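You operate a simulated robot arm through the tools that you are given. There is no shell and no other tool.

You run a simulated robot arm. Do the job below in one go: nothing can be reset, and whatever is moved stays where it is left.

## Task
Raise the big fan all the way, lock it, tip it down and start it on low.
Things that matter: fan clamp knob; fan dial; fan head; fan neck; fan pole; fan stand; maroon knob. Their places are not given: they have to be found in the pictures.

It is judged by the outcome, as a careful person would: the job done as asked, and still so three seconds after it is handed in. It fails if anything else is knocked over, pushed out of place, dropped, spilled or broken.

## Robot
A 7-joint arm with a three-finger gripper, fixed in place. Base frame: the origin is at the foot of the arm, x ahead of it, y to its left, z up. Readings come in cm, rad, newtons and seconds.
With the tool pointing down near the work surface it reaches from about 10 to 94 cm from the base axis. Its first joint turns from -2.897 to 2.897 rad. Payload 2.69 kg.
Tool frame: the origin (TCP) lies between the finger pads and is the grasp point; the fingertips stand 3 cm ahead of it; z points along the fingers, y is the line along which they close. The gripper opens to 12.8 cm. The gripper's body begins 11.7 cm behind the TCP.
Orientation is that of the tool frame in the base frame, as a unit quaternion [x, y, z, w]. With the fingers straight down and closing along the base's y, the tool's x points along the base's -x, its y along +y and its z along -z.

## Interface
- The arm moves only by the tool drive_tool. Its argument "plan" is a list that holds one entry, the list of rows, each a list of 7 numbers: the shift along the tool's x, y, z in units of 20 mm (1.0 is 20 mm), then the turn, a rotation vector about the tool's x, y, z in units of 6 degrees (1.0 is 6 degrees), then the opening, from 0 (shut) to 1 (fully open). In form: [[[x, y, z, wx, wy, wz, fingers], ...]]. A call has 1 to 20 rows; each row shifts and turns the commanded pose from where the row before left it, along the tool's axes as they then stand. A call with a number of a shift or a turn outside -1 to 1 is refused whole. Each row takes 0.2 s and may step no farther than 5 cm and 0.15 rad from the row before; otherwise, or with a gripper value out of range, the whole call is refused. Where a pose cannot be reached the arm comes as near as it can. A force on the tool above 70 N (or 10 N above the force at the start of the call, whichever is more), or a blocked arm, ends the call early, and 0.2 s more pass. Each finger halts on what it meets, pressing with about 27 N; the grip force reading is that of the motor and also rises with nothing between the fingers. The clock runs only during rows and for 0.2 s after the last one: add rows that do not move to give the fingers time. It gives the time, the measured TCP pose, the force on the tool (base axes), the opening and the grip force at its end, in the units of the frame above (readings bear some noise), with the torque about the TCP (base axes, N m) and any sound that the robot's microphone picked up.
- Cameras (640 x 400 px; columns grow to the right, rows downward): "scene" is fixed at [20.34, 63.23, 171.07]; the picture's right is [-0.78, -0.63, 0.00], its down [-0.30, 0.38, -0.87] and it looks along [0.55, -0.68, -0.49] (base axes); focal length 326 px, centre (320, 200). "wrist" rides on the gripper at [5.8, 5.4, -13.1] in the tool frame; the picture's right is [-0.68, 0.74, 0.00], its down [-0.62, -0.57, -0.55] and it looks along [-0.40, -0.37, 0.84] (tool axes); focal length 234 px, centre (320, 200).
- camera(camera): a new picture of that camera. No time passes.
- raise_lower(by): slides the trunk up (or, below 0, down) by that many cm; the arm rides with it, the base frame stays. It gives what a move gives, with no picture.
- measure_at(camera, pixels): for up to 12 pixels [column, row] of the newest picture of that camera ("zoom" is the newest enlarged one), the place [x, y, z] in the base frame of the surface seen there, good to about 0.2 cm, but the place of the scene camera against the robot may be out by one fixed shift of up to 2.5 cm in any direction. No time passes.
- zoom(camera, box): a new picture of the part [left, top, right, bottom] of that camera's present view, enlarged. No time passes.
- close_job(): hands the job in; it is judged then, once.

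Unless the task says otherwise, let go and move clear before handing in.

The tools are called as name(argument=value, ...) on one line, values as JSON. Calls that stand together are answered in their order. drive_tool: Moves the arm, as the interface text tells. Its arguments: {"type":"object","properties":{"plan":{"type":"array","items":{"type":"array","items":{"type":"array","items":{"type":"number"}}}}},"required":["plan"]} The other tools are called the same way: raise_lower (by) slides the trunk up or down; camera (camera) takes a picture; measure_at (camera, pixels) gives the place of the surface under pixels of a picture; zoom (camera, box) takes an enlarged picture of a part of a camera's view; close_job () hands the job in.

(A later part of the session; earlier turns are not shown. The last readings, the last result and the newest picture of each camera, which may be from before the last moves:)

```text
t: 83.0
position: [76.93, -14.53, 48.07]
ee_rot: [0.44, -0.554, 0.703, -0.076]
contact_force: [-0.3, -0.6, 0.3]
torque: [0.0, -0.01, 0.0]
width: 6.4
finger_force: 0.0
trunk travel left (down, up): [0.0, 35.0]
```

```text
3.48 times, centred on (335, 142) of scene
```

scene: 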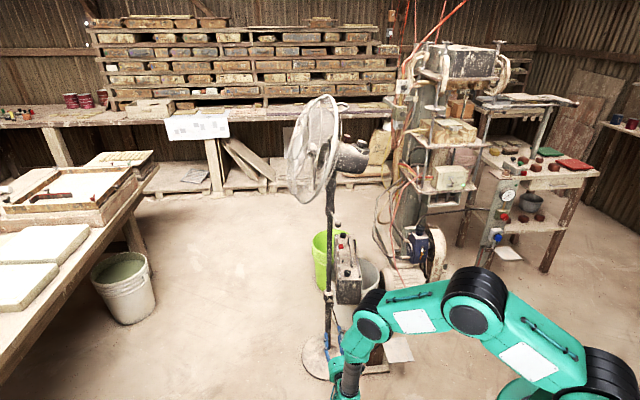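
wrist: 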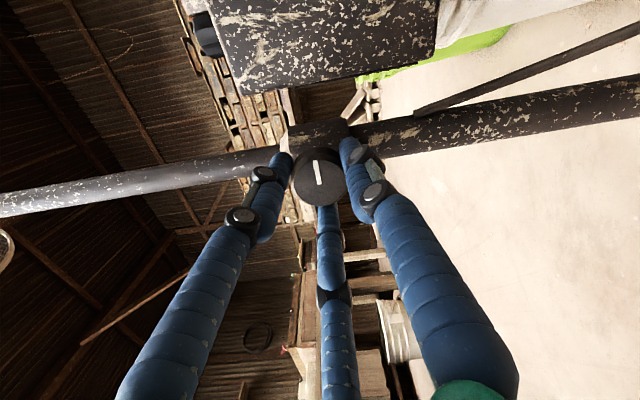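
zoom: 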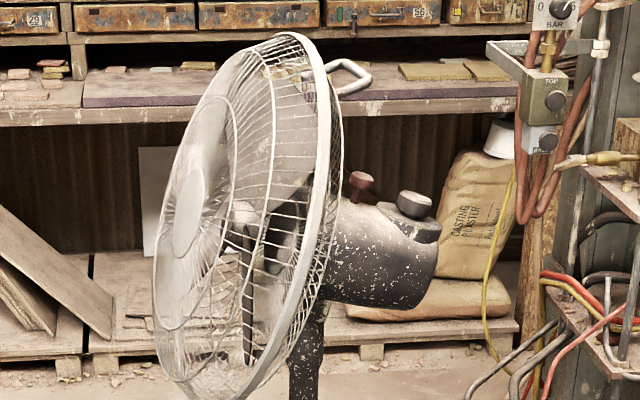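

Clamp line is clearly back at the tight mark and the base is unmoved. The motor housing still slopes back (face tilted up a bit). I'll raise the trunk, roll the hand level, and move to look at the rear of the head.

raise_lower(by=30)

drive_tool(plan=[[[0, 0, 0, 0, 0, 1, 0.3], [0, 0, 0, 0, 0, 1, 0.3], [0, 0, 0, 0, 0, 1, 0.3], [0, 0, 0, 0, 0, 1, 0.3], [0, 0, 0, 0, 0, 1, 0.3], [0, 0, 0, 0, 0, 0.4, 0.3]]])

camera(camera="scene")

camera(camera="wrist")

```text
t: 86.0
position: [76.99, -14.42, 78.14]
ee_rot: [0.439, -0.555, 0.703, -0.075]
contact_force: [-0.6, -0.8, 0.6]
torque: [-0.02, -0.01, -0.01]
width: 6.42
finger_force: 0.1
trunk travel left (down, up): [-30.0, 5.0]
```

```text
t: 87.4
position: [76.98, -14.41, 78.19]
ee_rot: [-0.267, 0.656, -0.653, 0.269]
contact_force: [0.3, 0.0, -1.3]
torque: [0.01, 0.0, -0.02]
width: 3.85
finger_force: 0.2
trunk travel left (down, up): [-30.0, 5.0]
```

```text
taken
```

scene: 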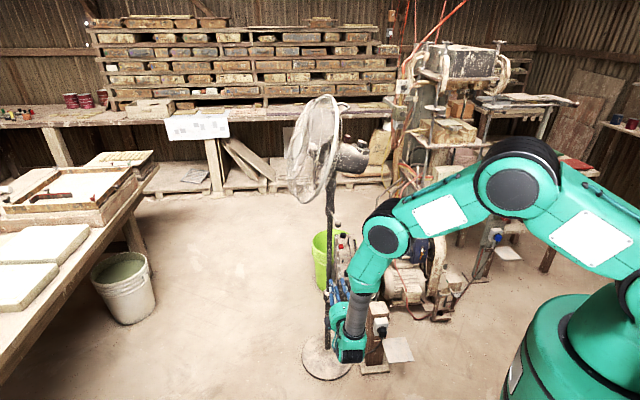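

```text
taken
```

wrist: 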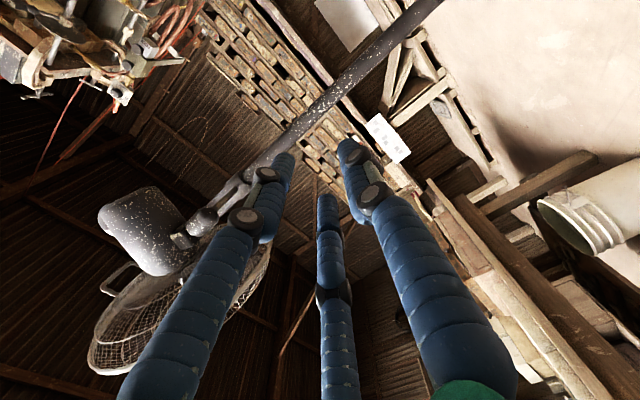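

Good view of the head from below. Measuring the motor housing, pivot and grille points.

zoom(camera="wrist", box=[80, 160, 290, 380])

measure_at(camera="wrist", pixels=[[135, 215], [150, 250], [115, 225], [165, 205], [180, 240], [200, 222], [105, 360], [130, 290], [155, 270], [240, 190], [150, 200], [110, 210]])

```text
1.82 times, centred on (185, 270) of wrist
```

zoom: 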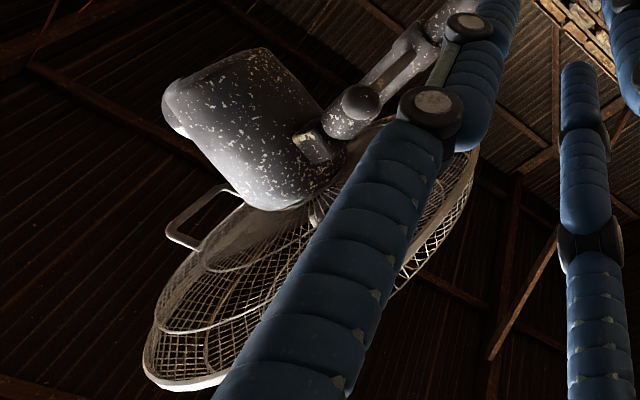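

```text
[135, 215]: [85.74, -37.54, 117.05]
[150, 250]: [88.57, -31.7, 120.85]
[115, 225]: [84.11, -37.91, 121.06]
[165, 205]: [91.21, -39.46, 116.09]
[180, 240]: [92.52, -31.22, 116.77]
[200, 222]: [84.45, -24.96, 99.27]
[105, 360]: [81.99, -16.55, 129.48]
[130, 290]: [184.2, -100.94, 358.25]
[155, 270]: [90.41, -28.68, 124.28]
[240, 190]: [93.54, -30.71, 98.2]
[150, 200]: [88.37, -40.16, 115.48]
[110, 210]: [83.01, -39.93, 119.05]
```

Motor underside is near (88,-40,115.5) and the near rim of the grille at (82,-16.5,129.5). Moving the hand around to the rear of the head at height ~112.

drive_tool(plan=[[[0.427, -0.994, 0.224, 0, 0, 0, 0.1], [0.427, -0.994, 0.224, 0, 0, 0, 0.1], [0.427, -0.994, 0.224, 0, 0, 0, 0.1], [0.427, -0.994, 0.224, 0, 0, 0, 0.1], [0.427, -0.994, 0.224, 0, 0, 0, 0.1], [0.427, -0.994, 0.224, 0, 0, 0, 0.1], [0.427, -0.994, 0.224, 0, 0, 0, 0.1], [0.427, -0.994, 0.224, 0, 0, 0, 0.1], [0.427, -0.994, 0.224, 0, 0, 0, 0.1], [0.427, -0.994, 0.224, 0, 0, 0, 0.1], [0.427, -0.994, 0.224, 0, 0, 0, 0.1], [0.427, -0.994, 0.224, 0, 0, 0, 0.1], [0.427, -0.994, 0.224, 0, 0, 0, 0.1], [0.427, -0.994, 0.224, 0, 0, 0, 0.1], [0.427, -0.994, 0.224, 0, 0, 0, 0.1], [0.427, -0.994, 0.224, 0, 0, 0, 0.1], [0.427, -0.994, 0.224, 0, 0, 0, 0.1]]])

camera(camera="wrist")

camera(camera="scene")

```text
t: 91.0
position: [71.97, -30.03, 111.88]
ee_rot: [-0.267, 0.655, -0.654, 0.269]
contact_force: [-0.7, 0.7, 1.0]
torque: [-0.04, -0.03, -0.02]
width: 1.3
finger_force: 0.0
trunk travel left (down, up): [-30.0, 5.0]
```

```text
taken
```

wrist: 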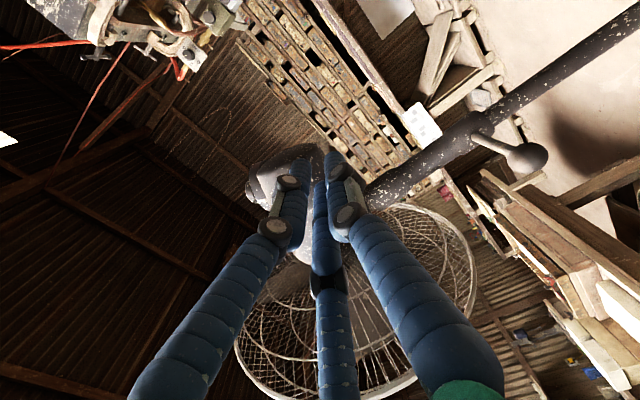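

```text
taken
```

scene: 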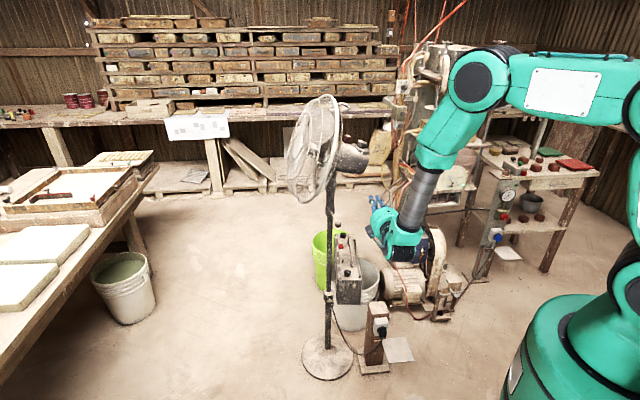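

Measuring the rim ring and motor outline in the scene to get the present tilt.

zoom(camera="scene", box=[280, 85, 390, 205])

```text
3.33 times, centred on (335, 145) of scene
```

zoom: 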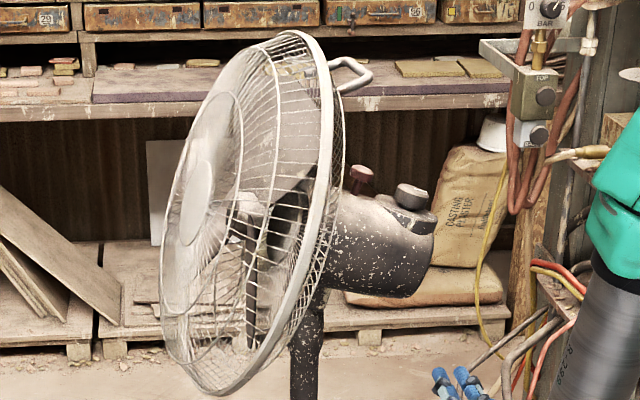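

measure_at(camera="zoom", pixels=[[290, 33], [316, 60], [326, 110], [328, 150], [320, 220], [300, 290], [265, 360], [235, 392], [412, 192], [362, 175], [345, 240], [415, 265]])

measure_at(camera="zoom", pixels=[[357, 68], [335, 65], [342, 205], [420, 238], [425, 290], [340, 280], [380, 240], [400, 215], [428, 228], [198, 190], [305, 320], [380, 215]])

```text
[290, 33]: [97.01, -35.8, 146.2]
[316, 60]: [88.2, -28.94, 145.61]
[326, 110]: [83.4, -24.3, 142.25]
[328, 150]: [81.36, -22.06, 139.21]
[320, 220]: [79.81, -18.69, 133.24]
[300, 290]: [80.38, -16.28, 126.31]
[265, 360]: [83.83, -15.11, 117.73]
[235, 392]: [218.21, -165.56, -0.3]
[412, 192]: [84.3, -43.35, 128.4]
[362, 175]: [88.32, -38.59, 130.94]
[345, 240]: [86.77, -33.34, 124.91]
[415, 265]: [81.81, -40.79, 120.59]
```

```text
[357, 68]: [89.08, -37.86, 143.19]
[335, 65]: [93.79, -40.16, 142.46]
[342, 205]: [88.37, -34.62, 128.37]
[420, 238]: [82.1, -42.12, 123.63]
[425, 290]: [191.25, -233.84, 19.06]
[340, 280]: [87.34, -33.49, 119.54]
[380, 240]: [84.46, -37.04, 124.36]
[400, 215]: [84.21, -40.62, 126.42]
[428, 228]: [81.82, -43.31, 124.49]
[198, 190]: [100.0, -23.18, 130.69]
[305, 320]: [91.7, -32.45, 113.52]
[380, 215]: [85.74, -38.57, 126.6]
```

The grille's normal points about 18° upward, so the head is tipped back now. I'll look closer with the wrist camera at the motor's underside.

zoom(camera="wrist", box=[220, 110, 420, 280])

measure_at(camera="wrist", pixels=[[262, 185], [270, 165], [290, 155], [310, 150], [255, 200], [305, 245], [318, 150], [365, 185], [375, 195], [300, 255], [268, 195], [360, 210]])

```text
2.35 times, centred on (320, 195) of wrist
```

zoom: 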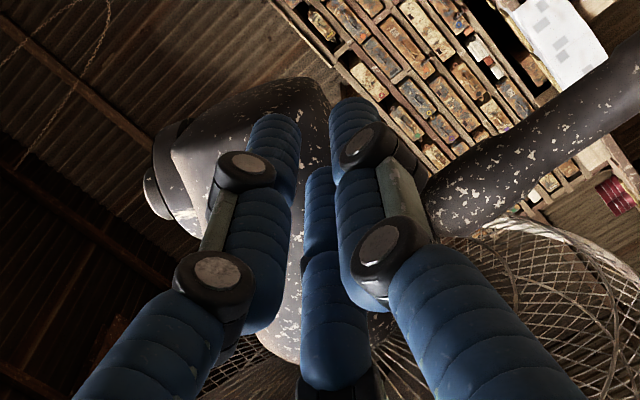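

```text
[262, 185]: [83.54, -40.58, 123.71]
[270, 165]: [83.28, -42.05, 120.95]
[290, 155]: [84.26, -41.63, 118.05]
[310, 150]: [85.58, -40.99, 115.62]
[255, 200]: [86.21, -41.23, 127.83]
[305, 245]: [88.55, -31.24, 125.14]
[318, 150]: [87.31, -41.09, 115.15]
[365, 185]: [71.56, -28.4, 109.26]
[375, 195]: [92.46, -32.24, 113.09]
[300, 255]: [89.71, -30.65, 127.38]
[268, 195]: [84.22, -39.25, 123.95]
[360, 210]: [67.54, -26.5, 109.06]
```

Motor underside near the rear is at z≈115; my line would cross too far back, so I'll shift sideways 4.7 cm and slide the closed fingers under the motor at z≈111.5.

drive_tool(plan=[[[-0.783, 0.06, 0, 0, 0, 0, 0], [-0.783, 0.06, 0, 0, 0, 0, 0], [-0.783, 0.06, 0, 0, 0, 0, 0], [0, 0, 0.95, 0, 0, 0, 0], [0, 0, 0.95, 0, 0, 0, 0], [0, 0, 0.95, 0, 0, 0, 0], [0, 0, 0.95, 0, 0, 0, 0], [0, 0, 0.95, 0, 0, 0, 0]]])

camera(camera="wrist")

camera(camera="scene")

```text
t: 92.8
position: [82.03, -33.58, 111.59]
ee_rot: [-0.267, 0.655, -0.654, 0.268]
contact_force: [0.2, -0.1, -0.2]
torque: [0.02, 0.0, 0.01]
width: 0.24
finger_force: 26.7
trunk travel left (down, up): [-30.0, 5.0]
```

```text
taken
```

wrist: 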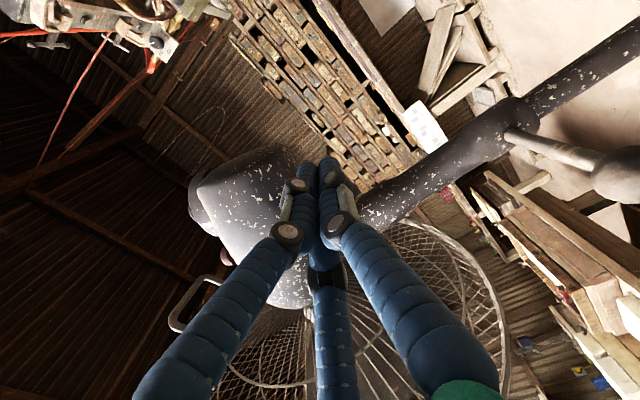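

```text
taken
```

scene: 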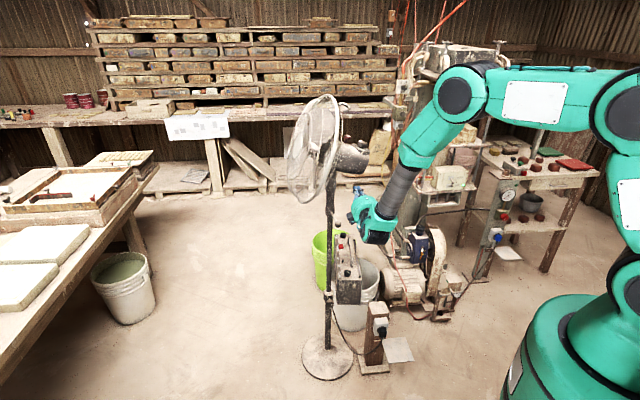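

zoom(camera="wrist", box=[180, 130, 400, 320])

measure_at(camera="wrist", pixels=[[295, 160], [275, 165], [310, 162], [270, 190], [250, 200], [220, 195], [200, 190], [360, 195], [350, 185], [345, 178], [240, 230], [270, 275]])

```text
2.11 times, centred on (290, 225) of wrist
```

zoom: 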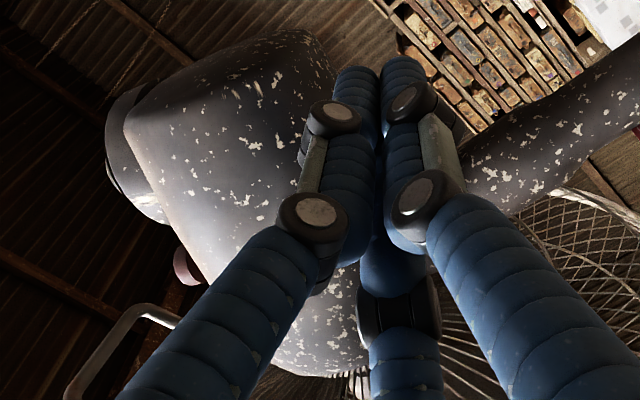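

```text
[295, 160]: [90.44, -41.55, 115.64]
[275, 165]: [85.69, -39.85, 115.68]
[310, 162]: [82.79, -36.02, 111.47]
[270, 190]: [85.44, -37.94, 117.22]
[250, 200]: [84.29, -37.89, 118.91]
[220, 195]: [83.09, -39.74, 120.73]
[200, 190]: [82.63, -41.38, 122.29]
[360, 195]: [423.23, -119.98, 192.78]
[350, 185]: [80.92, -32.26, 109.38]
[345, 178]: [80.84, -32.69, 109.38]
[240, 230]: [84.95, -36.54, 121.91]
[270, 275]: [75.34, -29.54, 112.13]
```

The motor underside is at about 115.5, clear above my fingers (111.6). Sliding in 10 cm.

drive_tool(plan=[[[0, 0, 1, 0, 0, 0, 0], [0, 0, 1, 0, 0, 0, 0], [0, 0, 1, 0, 0, 0, 0], [0, 0, 1, 0, 0, 0, 0], [0, 0, 0.8, 0, 0, 0, 0], [0, 0, 0, 0, 0, 0, 0]]])

camera(camera="wrist")

zoom(camera="scene", box=[290, 85, 430, 225])

```text
t: 94.2
position: [88.75, -40.35, 111.56]
ee_rot: [-0.267, 0.655, -0.654, 0.269]
contact_force: [-0.3, 1.0, 0.2]
torque: [-0.01, -0.03, -0.01]
width: 0.2
finger_force: 27.0
trunk travel left (down, up): [-30.0, 5.0]
```

```text
taken
```

wrist: 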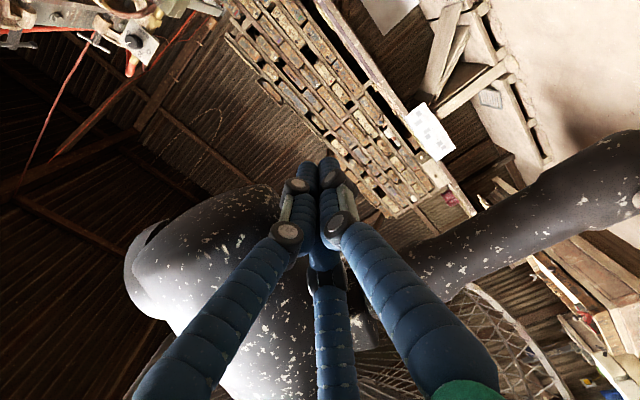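

```text
2.86 times, centred on (360, 155) of scene
```

zoom: 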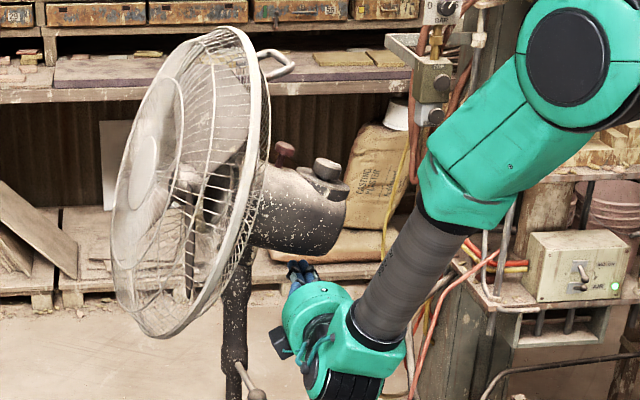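

Fingers are under the rear of the motor with no contact. Pushing up slowly to tip the front down.

drive_tool(plan=[[[0, -0.3, 0, 0, 0, 0, 0], [0, -0.3, 0, 0, 0, 0, 0], [0, -0.3, 0, 0, 0, 0, 0], [0, -0.3, 0, 0, 0, 0, 0], [0, -0.3, 0, 0, 0, 0, 0], [0, 0, 0, 0, 0, 0, 0]]])

drive_tool(plan=[[[0, -0.2, 0, 0, 0, 0, 0], [0, -0.2, 0, 0, 0, 0, 0], [0, 0, 0, 0, 0, 0, 0]]])

zoom(camera="scene", box=[290, 85, 430, 225])

```text
t: 95.6
position: [88.71, -40.52, 114.47]
ee_rot: [-0.268, 0.655, -0.654, 0.267]
contact_force: [-3.5, -0.6, -13.0]
torque: [0.05, -0.28, -0.03]
width: 0.2
finger_force: 26.7
trunk travel left (down, up): [-30.0, 5.0]
```

```text
t: 96.4
position: [88.87, -40.47, 115.38]
ee_rot: [-0.268, 0.654, -0.654, 0.269]
contact_force: [-3.3, -1.0, -10.0]
torque: [0.04, -0.23, 0.03]
width: 0.22
finger_force: 27.1
trunk travel left (down, up): [-30.0, 5.0]
```

```text
2.86 times, centred on (360, 155) of scene
```

zoom: 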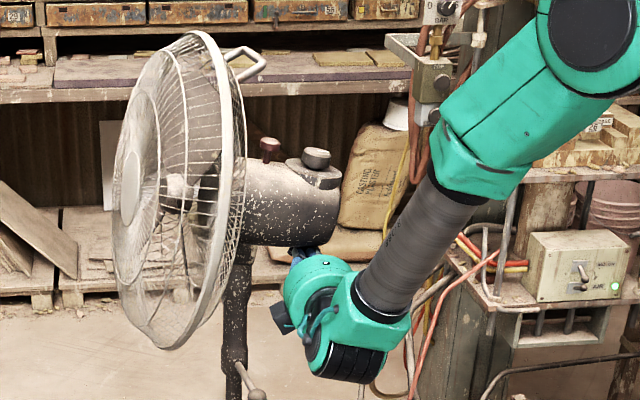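

The head tips with about 10 N and the stand is steady. Continuing to push up in small steps.

drive_tool(plan=[[[0, -0.25, 0, 0, 0, 0, 0], [0, -0.25, 0, 0, 0, 0, 0], [0, -0.25, 0, 0, 0, 0, 0], [0, -0.25, 0, 0, 0, 0, 0], [0, 0, 0, 0, 0, 0, 0]]])

drive_tool(plan=[[[0, -0.25, 0, 0, 0, 0, 0], [0, -0.25, 0, 0, 0, 0, 0], [0, -0.25, 0, 0, 0, 0, 0], [0, -0.25, 0, 0, 0, 0, 0], [0, 0, 0, 0, 0, 0, 0]]])

camera(camera="scene")

zoom(camera="scene", box=[290, 85, 430, 225])

camera(camera="wrist")

```text
t: 97.6
position: [88.83, -40.39, 117.41]
ee_rot: [0.267, -0.654, 0.654, -0.269]
contact_force: [1.6, 6.2, -14.2]
torque: [-0.37, 0.02, -0.04]
width: 0.22
finger_force: 26.4
trunk travel left (down, up): [-30.0, 5.0]
```

```text
t: 98.8
position: [88.92, -40.39, 119.63]
ee_rot: [0.265, -0.655, 0.655, -0.268]
contact_force: [-0.5, 1.2, -7.1]
torque: [-0.19, 0.06, -0.02]
width: 0.24
finger_force: 26.9
trunk travel left (down, up): [-30.0, 5.0]
```

```text
taken
```

scene: 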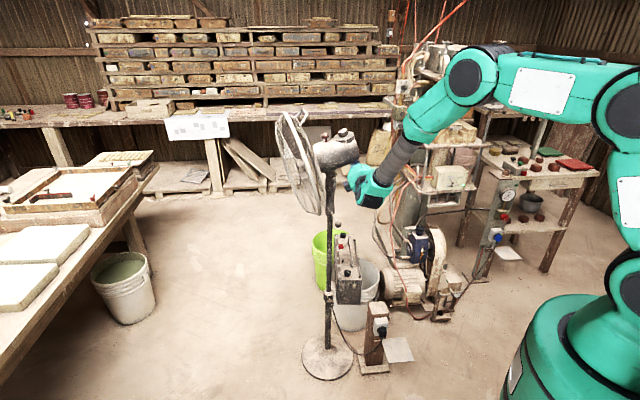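

```text
2.86 times, centred on (360, 155) of scene
```

zoom: 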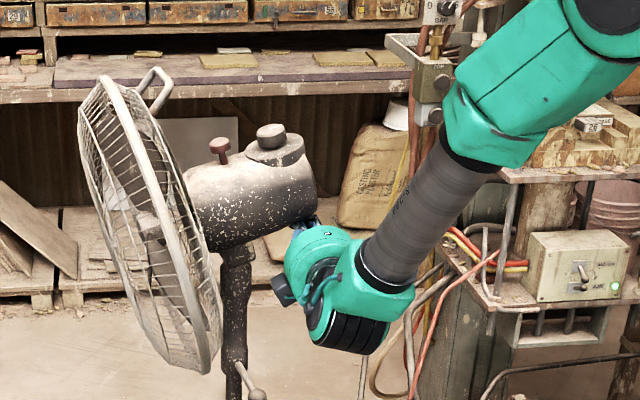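

```text
taken
```

wrist: 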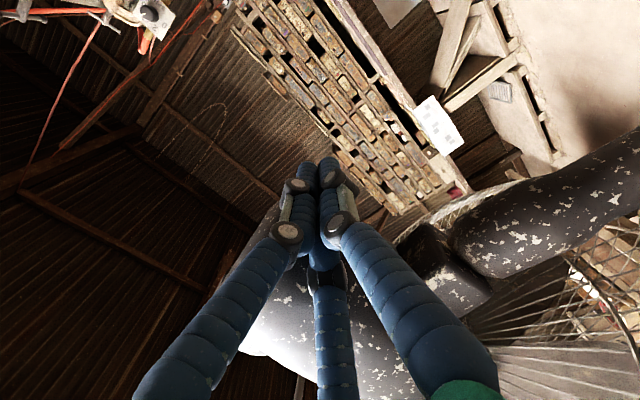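

The head is now visibly tipped forward. Measuring the rim plane for the angle.

measure_at(camera="zoom", pixels=[[103, 80], [125, 110], [148, 160], [172, 225], [195, 290], [207, 350], [270, 130], [220, 145], [200, 200], [300, 190]])

```text
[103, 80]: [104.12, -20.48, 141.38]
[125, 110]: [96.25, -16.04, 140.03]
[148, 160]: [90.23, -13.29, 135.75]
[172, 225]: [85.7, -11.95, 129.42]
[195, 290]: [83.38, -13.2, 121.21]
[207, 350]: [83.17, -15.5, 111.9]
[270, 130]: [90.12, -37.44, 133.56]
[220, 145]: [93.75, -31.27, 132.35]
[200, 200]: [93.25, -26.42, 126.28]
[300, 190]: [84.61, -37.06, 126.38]
```

The face has gone from about 18° up to about 14° down. I'll push a little further to see where its lower stop is.

drive_tool(plan=[[[0, -0.2, 0, 0, 0, 0, 0], [0, -0.2, 0, 0, 0, 0, 0], [0, -0.2, 0, 0, 0, 0, 0], [0, 0, 0, 0, 0, 0, 0]]])

camera(camera="scene")

zoom(camera="scene", box=[290, 85, 430, 225])

```text
t: 99.8
position: [88.89, -40.37, 120.46]
ee_rot: [-0.267, 0.655, -0.654, 0.269]
contact_force: [-0.8, 0.5, -8.4]
torque: [-0.21, 0.02, 0.01]
width: 0.23
finger_force: 27.1
trunk travel left (down, up): [-30.0, 5.0]
```

```text
taken
```

scene: 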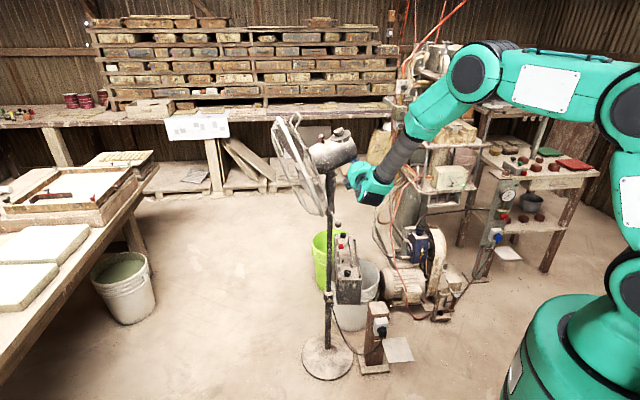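

```text
2.86 times, centred on (360, 155) of scene
```

zoom: 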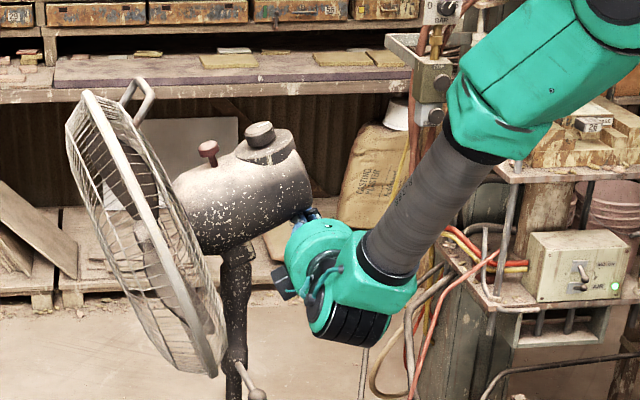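

measure_at(camera="zoom", pixels=[[90, 95], [110, 130], [140, 190], [165, 240], [190, 300], [210, 355], [260, 130], [208, 150], [222, 330], [150, 85]])

```text
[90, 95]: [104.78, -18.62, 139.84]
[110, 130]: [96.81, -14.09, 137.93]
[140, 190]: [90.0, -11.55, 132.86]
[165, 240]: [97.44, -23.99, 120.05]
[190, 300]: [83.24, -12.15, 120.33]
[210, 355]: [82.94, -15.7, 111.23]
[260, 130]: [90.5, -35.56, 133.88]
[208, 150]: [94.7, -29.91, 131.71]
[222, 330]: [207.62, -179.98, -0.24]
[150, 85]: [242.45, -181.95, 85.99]
```

Now about 19° down. One more small push to feel for the stop.

drive_tool(plan=[[[0, -0.15, 0, 0, 0, 0, 0], [0, -0.15, 0, 0, 0, 0, 0], [0, 0, 0, 0, 0, 0, 0]]])

drive_tool(plan=[[[0, -0.15, 0, 0, 0, 0, 0], [0, -0.15, 0, 0, 0, 0, 0], [0, 0, 0, 0, 0, 0, 0]]])

camera(camera="scene")

zoom(camera="scene", box=[290, 85, 430, 225])

```text
t: 100.6
position: [88.81, -40.39, 120.64]
ee_rot: [-0.269, 0.657, -0.652, 0.266]
contact_force: [-2.3, 2.5, -35.8]
torque: [-0.78, 0.05, 0.07]
width: 0.22
finger_force: 26.6
trunk travel left (down, up): [-30.0, 5.0]
```

```text
t: 101.4
position: [88.64, -40.43, 120.64]
ee_rot: [-0.271, 0.658, -0.651, 0.265]
contact_force: [-2.6, -1.0, -63.9]
torque: [-1.36, 0.09, 0.08]
width: 0.22
finger_force: 26.8
trunk travel left (down, up): [-30.0, 5.0]
```

```text
taken
```

scene: 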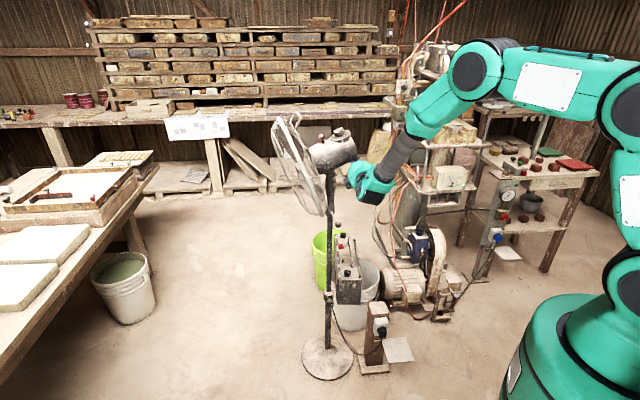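

```text
2.86 times, centred on (360, 155) of scene
```

zoom: 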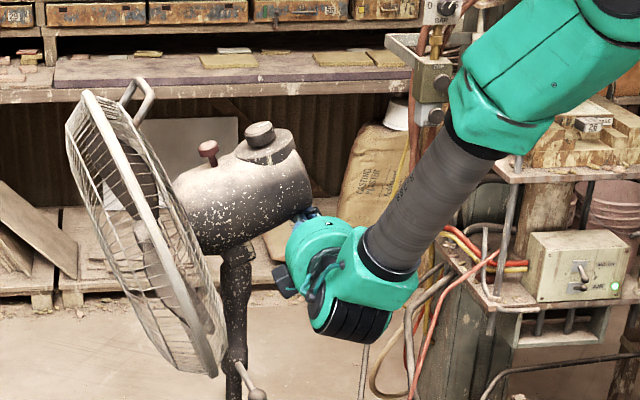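

The tilt stop is reached (64 N, no more motion). Backing the fingers down right away and checking that the head stays.

drive_tool(plan=[[[0, 0.3, 0, 0, 0, 0, 0], [0, 0.5, 0, 0, 0, 0, 0], [0, 1, 0, 0, 0, 0, 0], [0, 1, 0, 0, 0, 0, 0], [0, 1, 0, 0, 0, 0, 0], [0, 0, 0, 0, 0, 0, 0]]])

camera(camera="scene")

zoom(camera="scene", box=[290, 85, 430, 225])

```text
t: 102.8
position: [88.66, -40.4, 114.35]
ee_rot: [0.266, -0.654, 0.655, -0.269]
contact_force: [-0.3, 0.8, -1.4]
torque: [-0.03, -0.05, -0.02]
width: 0.18
finger_force: 27.0
trunk travel left (down, up): [-30.0, 5.0]
```

```text
taken
```

scene: 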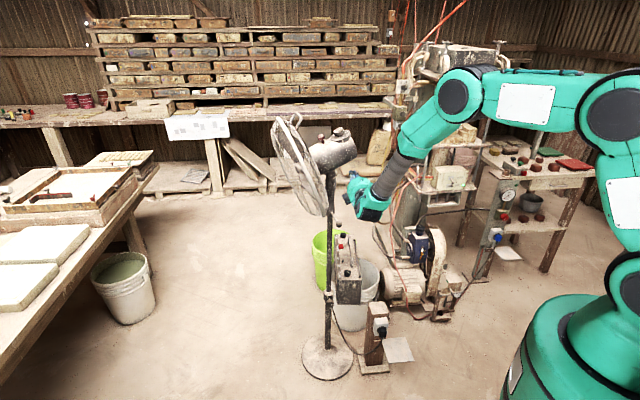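

```text
2.86 times, centred on (360, 155) of scene
```

zoom: 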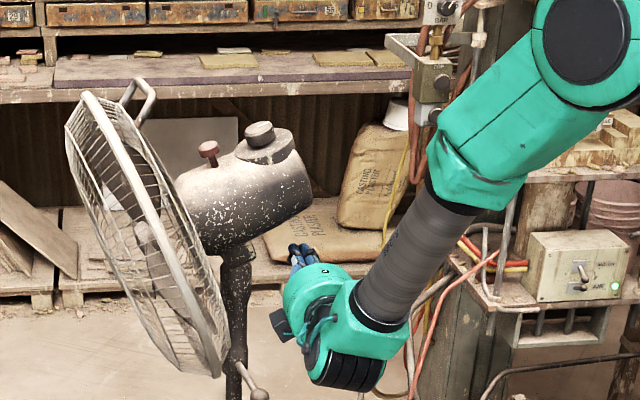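

The head stays tipped down on its own. Now a close look at the dial.

zoom(camera="scene", box=[325, 120, 365, 150])

measure_at(camera="scene", pixels=[[339, 131], [343, 135], [345, 138], [334, 139], [337, 136], [324, 139], [350, 145]])

```text
13.33 times, centred on (345, 135) of scene
```

zoom: 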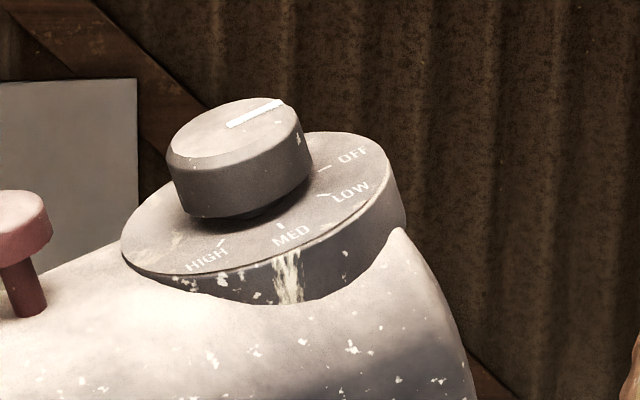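

```text
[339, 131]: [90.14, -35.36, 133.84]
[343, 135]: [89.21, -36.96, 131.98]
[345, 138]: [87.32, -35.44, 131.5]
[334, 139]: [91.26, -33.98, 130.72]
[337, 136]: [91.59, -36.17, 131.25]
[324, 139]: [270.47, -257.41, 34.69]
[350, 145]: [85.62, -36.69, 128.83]
```

The pointer is at OFF; the order OFF→LOW→MED→HIGH runs clockwise seen from above. Measuring the tick marks in 3D to get the angle for LOW.

measure_at(camera="zoom", pixels=[[326, 168], [325, 194], [282, 227], [221, 244], [280, 102], [230, 125], [240, 130], [352, 155], [352, 190], [208, 260], [292, 236], [385, 170]])

measure_at(camera="zoom", pixels=[[180, 160], [290, 125], [250, 112], [230, 155], [130, 245], [160, 215], [340, 140], [395, 205], [280, 260], [240, 195], [300, 170], [200, 185]])

```text
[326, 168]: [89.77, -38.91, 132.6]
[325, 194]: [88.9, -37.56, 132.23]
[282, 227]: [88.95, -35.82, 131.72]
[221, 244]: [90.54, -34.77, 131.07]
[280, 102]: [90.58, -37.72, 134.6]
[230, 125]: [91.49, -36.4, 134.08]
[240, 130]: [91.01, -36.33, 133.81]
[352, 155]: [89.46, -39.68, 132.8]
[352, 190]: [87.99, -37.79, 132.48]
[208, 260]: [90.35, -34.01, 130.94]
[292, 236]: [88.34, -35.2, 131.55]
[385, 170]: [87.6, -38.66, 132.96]
```

```text
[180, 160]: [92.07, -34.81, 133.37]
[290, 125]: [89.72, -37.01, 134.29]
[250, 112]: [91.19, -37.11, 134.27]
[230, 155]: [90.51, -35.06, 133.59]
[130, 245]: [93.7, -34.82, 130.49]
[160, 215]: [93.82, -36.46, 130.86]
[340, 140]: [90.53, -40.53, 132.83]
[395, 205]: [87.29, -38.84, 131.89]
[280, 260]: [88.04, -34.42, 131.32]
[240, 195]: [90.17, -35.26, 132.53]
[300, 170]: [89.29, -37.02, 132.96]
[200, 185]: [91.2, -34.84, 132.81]
```

The four ticks are spaced about 45° on a plate tilted ~20° forward, so LOW needs a 45° clockwise turn. I'll measure the arm's joints and the carry handle to decide how to approach the dial.

measure_at(camera="scene", pixels=[[612, 108], [456, 97], [372, 205], [385, 185], [600, 160], [630, 230], [640, 300], [301, 115], [304, 121], [333, 132], [329, 125], [570, 330]])

zoom(camera="scene", box=[270, 60, 640, 400])

```text
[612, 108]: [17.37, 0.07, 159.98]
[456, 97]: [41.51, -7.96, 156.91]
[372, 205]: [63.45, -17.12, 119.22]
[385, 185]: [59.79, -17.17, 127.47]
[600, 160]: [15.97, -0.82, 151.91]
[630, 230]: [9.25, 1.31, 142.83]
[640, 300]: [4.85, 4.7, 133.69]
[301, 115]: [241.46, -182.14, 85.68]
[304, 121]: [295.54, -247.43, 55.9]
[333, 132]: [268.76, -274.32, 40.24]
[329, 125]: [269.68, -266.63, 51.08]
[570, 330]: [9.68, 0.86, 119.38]
```

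```text
1.18 times, centred on (455, 230) of scene
```

zoom: 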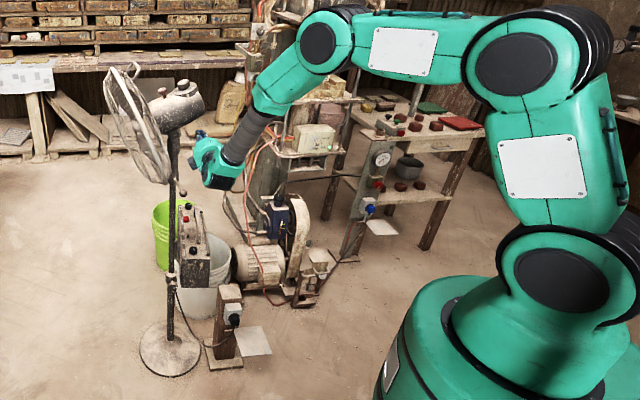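

The arm can't quite hang straight over the dial, so I'll grip it from above with the tool leaning back toward the robot and turn about the dial's own tilted axis. First retreat from under the motor, rise, and tip the tool downward for a good look at the dial.

drive_tool(plan=[[[0, 0, -1, 0, 0, 0, 0.1], [0, 0, -1, 0, 0, 0, 0.1], [0, 0, -1, 0, 0, 0, 0.1], [0, 0, -1, 0, 0, 0, 0.1], [0, 0, -1, 0, 0, 0, 0.1], [0, 0, -1, 0, 0, 0, 0.1], [0, 0, -1, 0, 0, 0, 0.1], [0, 0, -1, 0, 0, 0, 0.1], [0, 0, -1, 0, 0, 0, 0.1], [0, 0, -1, 0, 0, 0, 0.1]]])

raise_lower(by=5)

drive_tool(plan=[[[0, -1, 0, 0, 0, 0, 0.5], [0, -1, 0, 0, 0, 0, 0.5], [0, -1, 0, 0, 0, 0, 0.5], [0, -1, 0, 0, 0, 0, 0.5], [0, -1, 0, 0, 0, 0, 0.5], [0, -1, 0, 0, 0, 0, 0.5], [0, -1, 0, 0, 0, 0, 0.5], [0, -1, 0, 0, 0, 0, 0.5], [0, -1, 0, 0, 0, 0, 0.5], [0, -1, 0, 0, 0, 0, 0.5], [0, -1, 0, 0, 0, 0, 0.5], [0, -1, 0, 0, 0, 0, 0.5], [0, -1, 0, 0, 0, 0, 0.5], [0, -1, 0, 0, 0, 0, 0.5], [0, -1, 0, 0, 0, 0, 0.5]]])

camera(camera="scene")

```text
t: 105.0
position: [74.75, -25.99, 114.33]
ee_rot: [-0.267, 0.655, -0.654, 0.268]
contact_force: [-0.5, -0.2, 0.4]
torque: [0.02, -0.01, 0.01]
width: 1.29
finger_force: 0.0
trunk travel left (down, up): [-30.0, 5.0]
```

```text
t: 105.9
position: [74.76, -26.05, 119.21]
ee_rot: [-0.267, 0.655, -0.654, 0.269]
contact_force: [0.7, -0.8, -0.1]
torque: [0.02, 0.0, 0.01]
width: 1.28
finger_force: 0.0
trunk travel left (down, up): [-35.0, 0.0]
```

```text
t: 109.1
position: [74.66, -26.1, 149.33]
ee_rot: [0.268, -0.654, 0.655, -0.268]
contact_force: [-0.5, 0.2, 1.1]
torque: [0.0, -0.01, 0.0]
width: 6.39
finger_force: 0.2
trunk travel left (down, up): [-35.0, 0.0]
```

```text
taken
```

scene: 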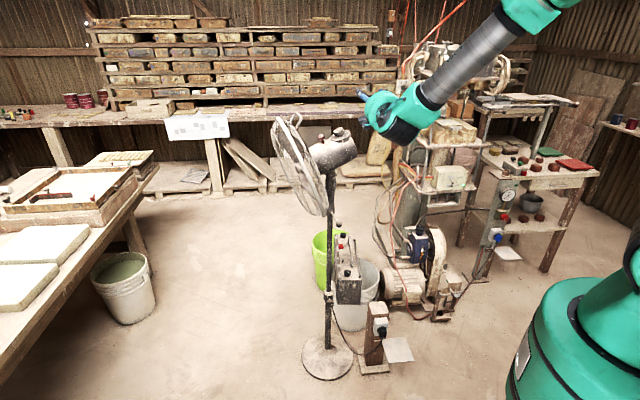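

Clear of the fan at (74.7,-26,149). Tipping the tool 60° downward.

drive_tool(plan=[[[0, 0, 0, -1, 0, 0, 0.5], [0, 0, 0, -1, 0, 0, 0.5], [0, 0, 0, -1, 0, 0, 0.5], [0, 0, 0, -1, 0, 0, 0.5], [0, 0, 0, -1, 0, 0, 0.5], [0, 0, 0, -1, 0, 0, 0.5], [0, 0, 0, -1, 0, 0, 0.5], [0, 0, 0, -1, 0, 0, 0.5], [0, 0, 0, -1, 0, 0, 0.5], [0, 0, 0, -1, 0, 0, 0.5]]])

camera(camera="wrist")

camera(camera="scene")

```text
t: 111.3
position: [74.59, -26.19, 149.13]
ee_rot: [-0.366, 0.894, -0.238, 0.098]
contact_force: [0.8, 0.4, -0.4]
torque: [-0.01, 0.0, -0.03]
width: 6.39
finger_force: 0.1
trunk travel left (down, up): [-35.0, 0.0]
```

```text
taken
```

wrist: 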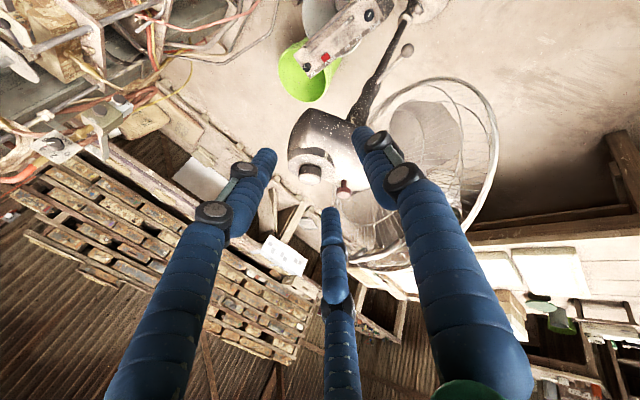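

```text
taken
```

scene: 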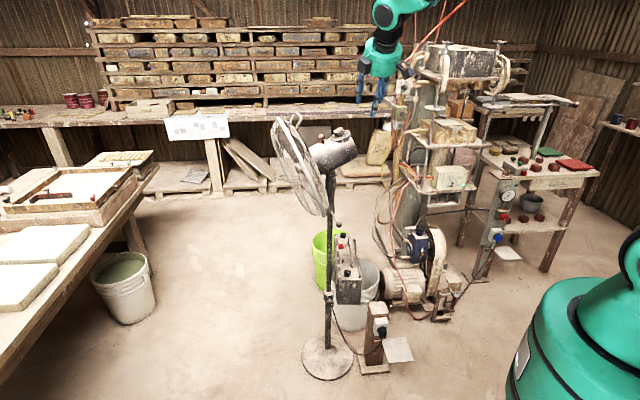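

The dial is in view at (311,172), the maroon knob at (345,188). Zooming and measuring the dial with the wrist camera.

zoom(camera="wrist", box=[270, 120, 370, 220])

zoom(camera="wrist", box=[285, 145, 340, 200])

```text
4.00 times, centred on (320, 170) of wrist
```

zoom: 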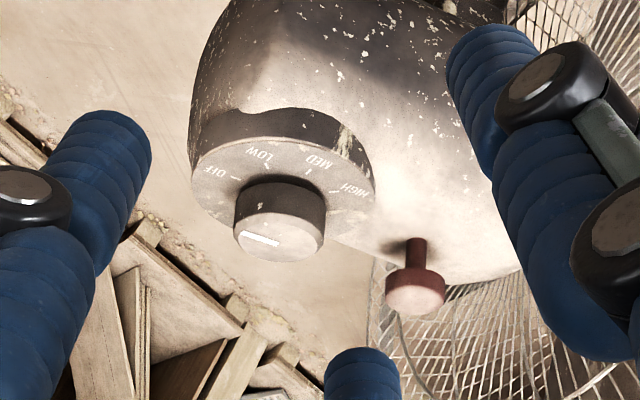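

```text
7.27 times, centred on (312, 172) of wrist
```

zoom: 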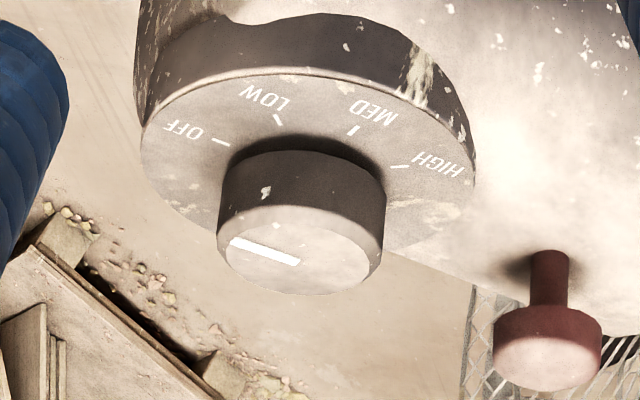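

measure_at(camera="zoom", pixels=[[220, 142], [278, 120], [353, 131], [400, 166], [235, 242], [297, 262], [300, 250], [222, 225], [378, 245], [300, 210], [300, 290], [340, 220]])

measure_at(camera="zoom", pixels=[[230, 210], [260, 165], [300, 155], [340, 165], [378, 195], [300, 190], [160, 160], [465, 170], [200, 215], [300, 85], [545, 360], [420, 220]])

```text
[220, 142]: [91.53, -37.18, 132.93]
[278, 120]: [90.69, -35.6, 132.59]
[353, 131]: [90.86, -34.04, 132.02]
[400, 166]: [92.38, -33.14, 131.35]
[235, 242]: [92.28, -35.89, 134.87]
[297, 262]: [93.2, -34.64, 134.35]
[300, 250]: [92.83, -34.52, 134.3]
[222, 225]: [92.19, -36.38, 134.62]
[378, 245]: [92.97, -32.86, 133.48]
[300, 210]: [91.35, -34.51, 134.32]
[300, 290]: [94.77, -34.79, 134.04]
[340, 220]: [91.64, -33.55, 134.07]
```

```text
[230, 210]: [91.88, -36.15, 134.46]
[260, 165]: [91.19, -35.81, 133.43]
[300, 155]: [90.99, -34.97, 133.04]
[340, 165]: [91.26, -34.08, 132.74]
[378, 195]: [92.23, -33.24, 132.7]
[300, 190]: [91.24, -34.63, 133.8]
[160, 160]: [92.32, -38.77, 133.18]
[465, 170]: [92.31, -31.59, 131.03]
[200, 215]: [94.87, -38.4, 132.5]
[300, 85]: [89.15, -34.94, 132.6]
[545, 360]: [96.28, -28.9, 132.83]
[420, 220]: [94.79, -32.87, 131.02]
```

Dial geometry (wrist frame): plate centre (92.85,-35.37,132.1), axis ≈ (0.2,0.29,0.935), knob top 2.4 cm above it, pointer on OFF, LOW 45° clockwise. I'll orient the tool (68° down, fingers across the knob) and move to 8 cm above the grasp.

drive_tool(plan=[[[0, 0, 0, -0.39, -0.215, 0.96, 0.5], [0, 0, 0, -0.39, -0.215, 0.96, 0.5], [0, 0, 0, -0.39, -0.215, 0.96, 0.5], [0, 0, 0, -0.39, -0.215, 0.96, 0.5], [0, 0, 0, -0.39, -0.215, 0.96, 0.5], [-0.646, -0.674, 0.864, 0, 0, 0, 0.5], [-0.646, -0.674, 0.864, 0, 0, 0, 0.5], [-0.646, -0.674, 0.864, 0, 0, 0, 0.5], [-0.646, -0.674, 0.864, 0, 0, 0, 0.5], [-0.646, -0.674, 0.864, 0, 0, 0, 0.5], [0, 0, 0, 0, 0, 0, 0.5]]])

camera(camera="wrist")

camera(camera="scene")

```text
t: 113.7
position: [85.31, -31.5, 144.8]
ee_rot: [-0.152, 0.969, -0.095, 0.168]
contact_force: [-1.2, 0.6, -0.2]
torque: [0.02, -0.02, 0.0]
width: 6.39
finger_force: 0.1
trunk travel left (down, up): [-35.0, 0.0]
```

```text
taken
```

wrist: 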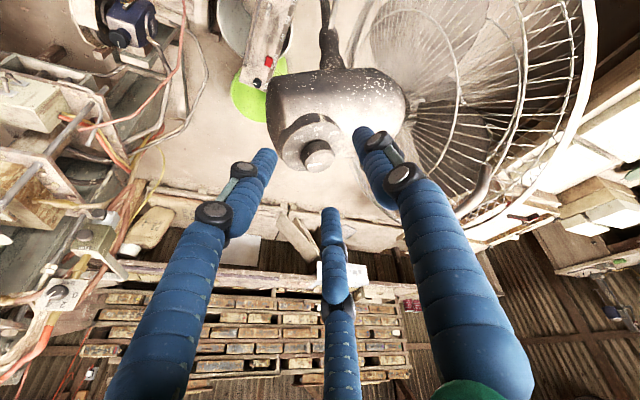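

```text
taken
```

scene: 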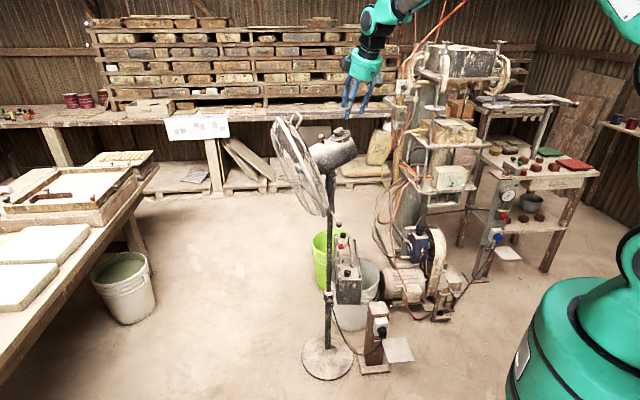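

Reached fine. Re-measuring the dial from this closer view.

zoom(camera="wrist", box=[265, 95, 385, 195])

```text
4.00 times, centred on (325, 145) of wrist
```

zoom: 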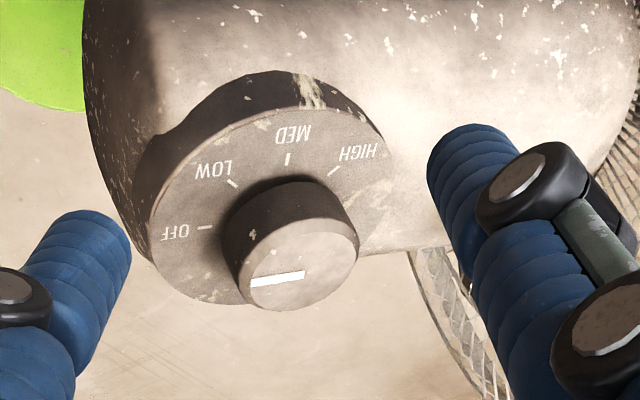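

measure_at(camera="zoom", pixels=[[204, 227], [233, 184], [287, 159], [334, 170], [253, 282], [303, 274], [300, 262], [245, 265], [352, 245], [300, 222], [300, 308], [345, 290]])

```text
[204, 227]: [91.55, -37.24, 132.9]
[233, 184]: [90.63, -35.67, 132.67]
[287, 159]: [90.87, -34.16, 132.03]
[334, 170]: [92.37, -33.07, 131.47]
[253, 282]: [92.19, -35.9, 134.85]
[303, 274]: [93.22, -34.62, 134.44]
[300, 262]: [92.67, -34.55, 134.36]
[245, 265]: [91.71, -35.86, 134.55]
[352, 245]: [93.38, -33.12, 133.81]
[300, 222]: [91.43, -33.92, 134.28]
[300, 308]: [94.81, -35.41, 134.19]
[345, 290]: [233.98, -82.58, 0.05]
```

Measurements agree. Moving in to 2 cm short of the grasp point.

drive_tool(plan=[[[-0.6125, -0.655, 0.91, 0, 0, 0, 0.5], [-0.6125, -0.655, 0.91, 0, 0, 0, 0.5], [0, 0, 1, 0, 0, 0, 0.5], [0, 0, 1, 0, 0, 0, 0.5], [0, 0, 1, 0, 0, 0, 0.5], [0, 0, 0, 0, 0, 0, 0.5]]])

camera(camera="wrist")

zoom(camera="wrist", box=[240, 100, 400, 240])

zoom(camera="scene", box=[300, 80, 400, 170])

```text
t: 115.1
position: [91.66, -34.46, 137.14]
ee_rot: [-0.153, 0.969, -0.096, 0.168]
contact_force: [0.5, -0.2, -0.4]
torque: [0.0, -0.01, 0.0]
width: 6.42
finger_force: 0.1
trunk travel left (down, up): [-35.0, 0.0]
```

```text
taken
```

wrist: 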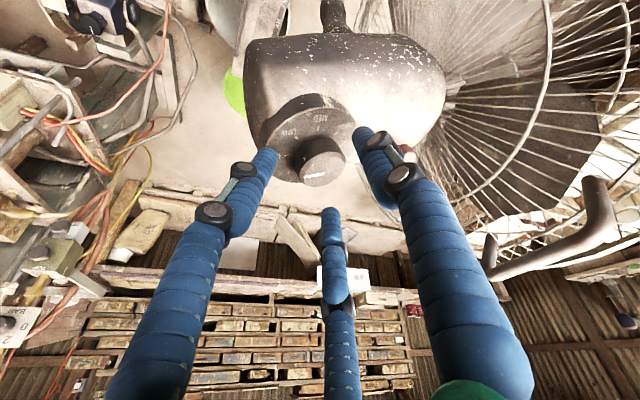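

```text
2.86 times, centred on (320, 170) of wrist
```

zoom: 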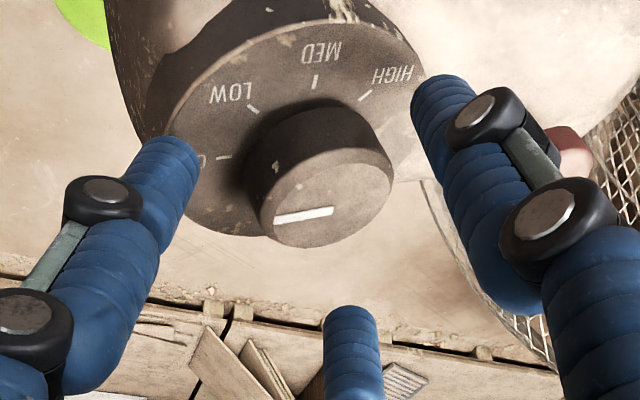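

```text
4.44 times, centred on (350, 125) of scene
```

zoom: 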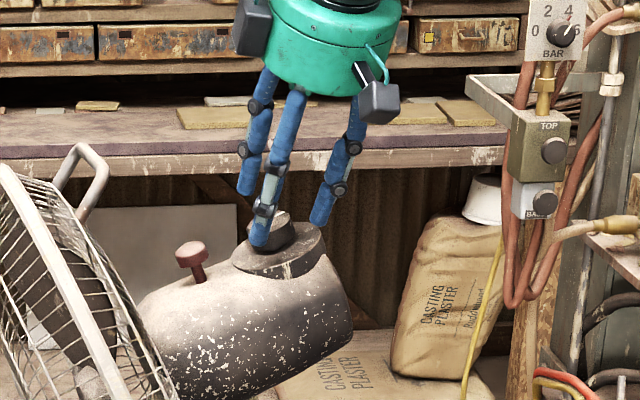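

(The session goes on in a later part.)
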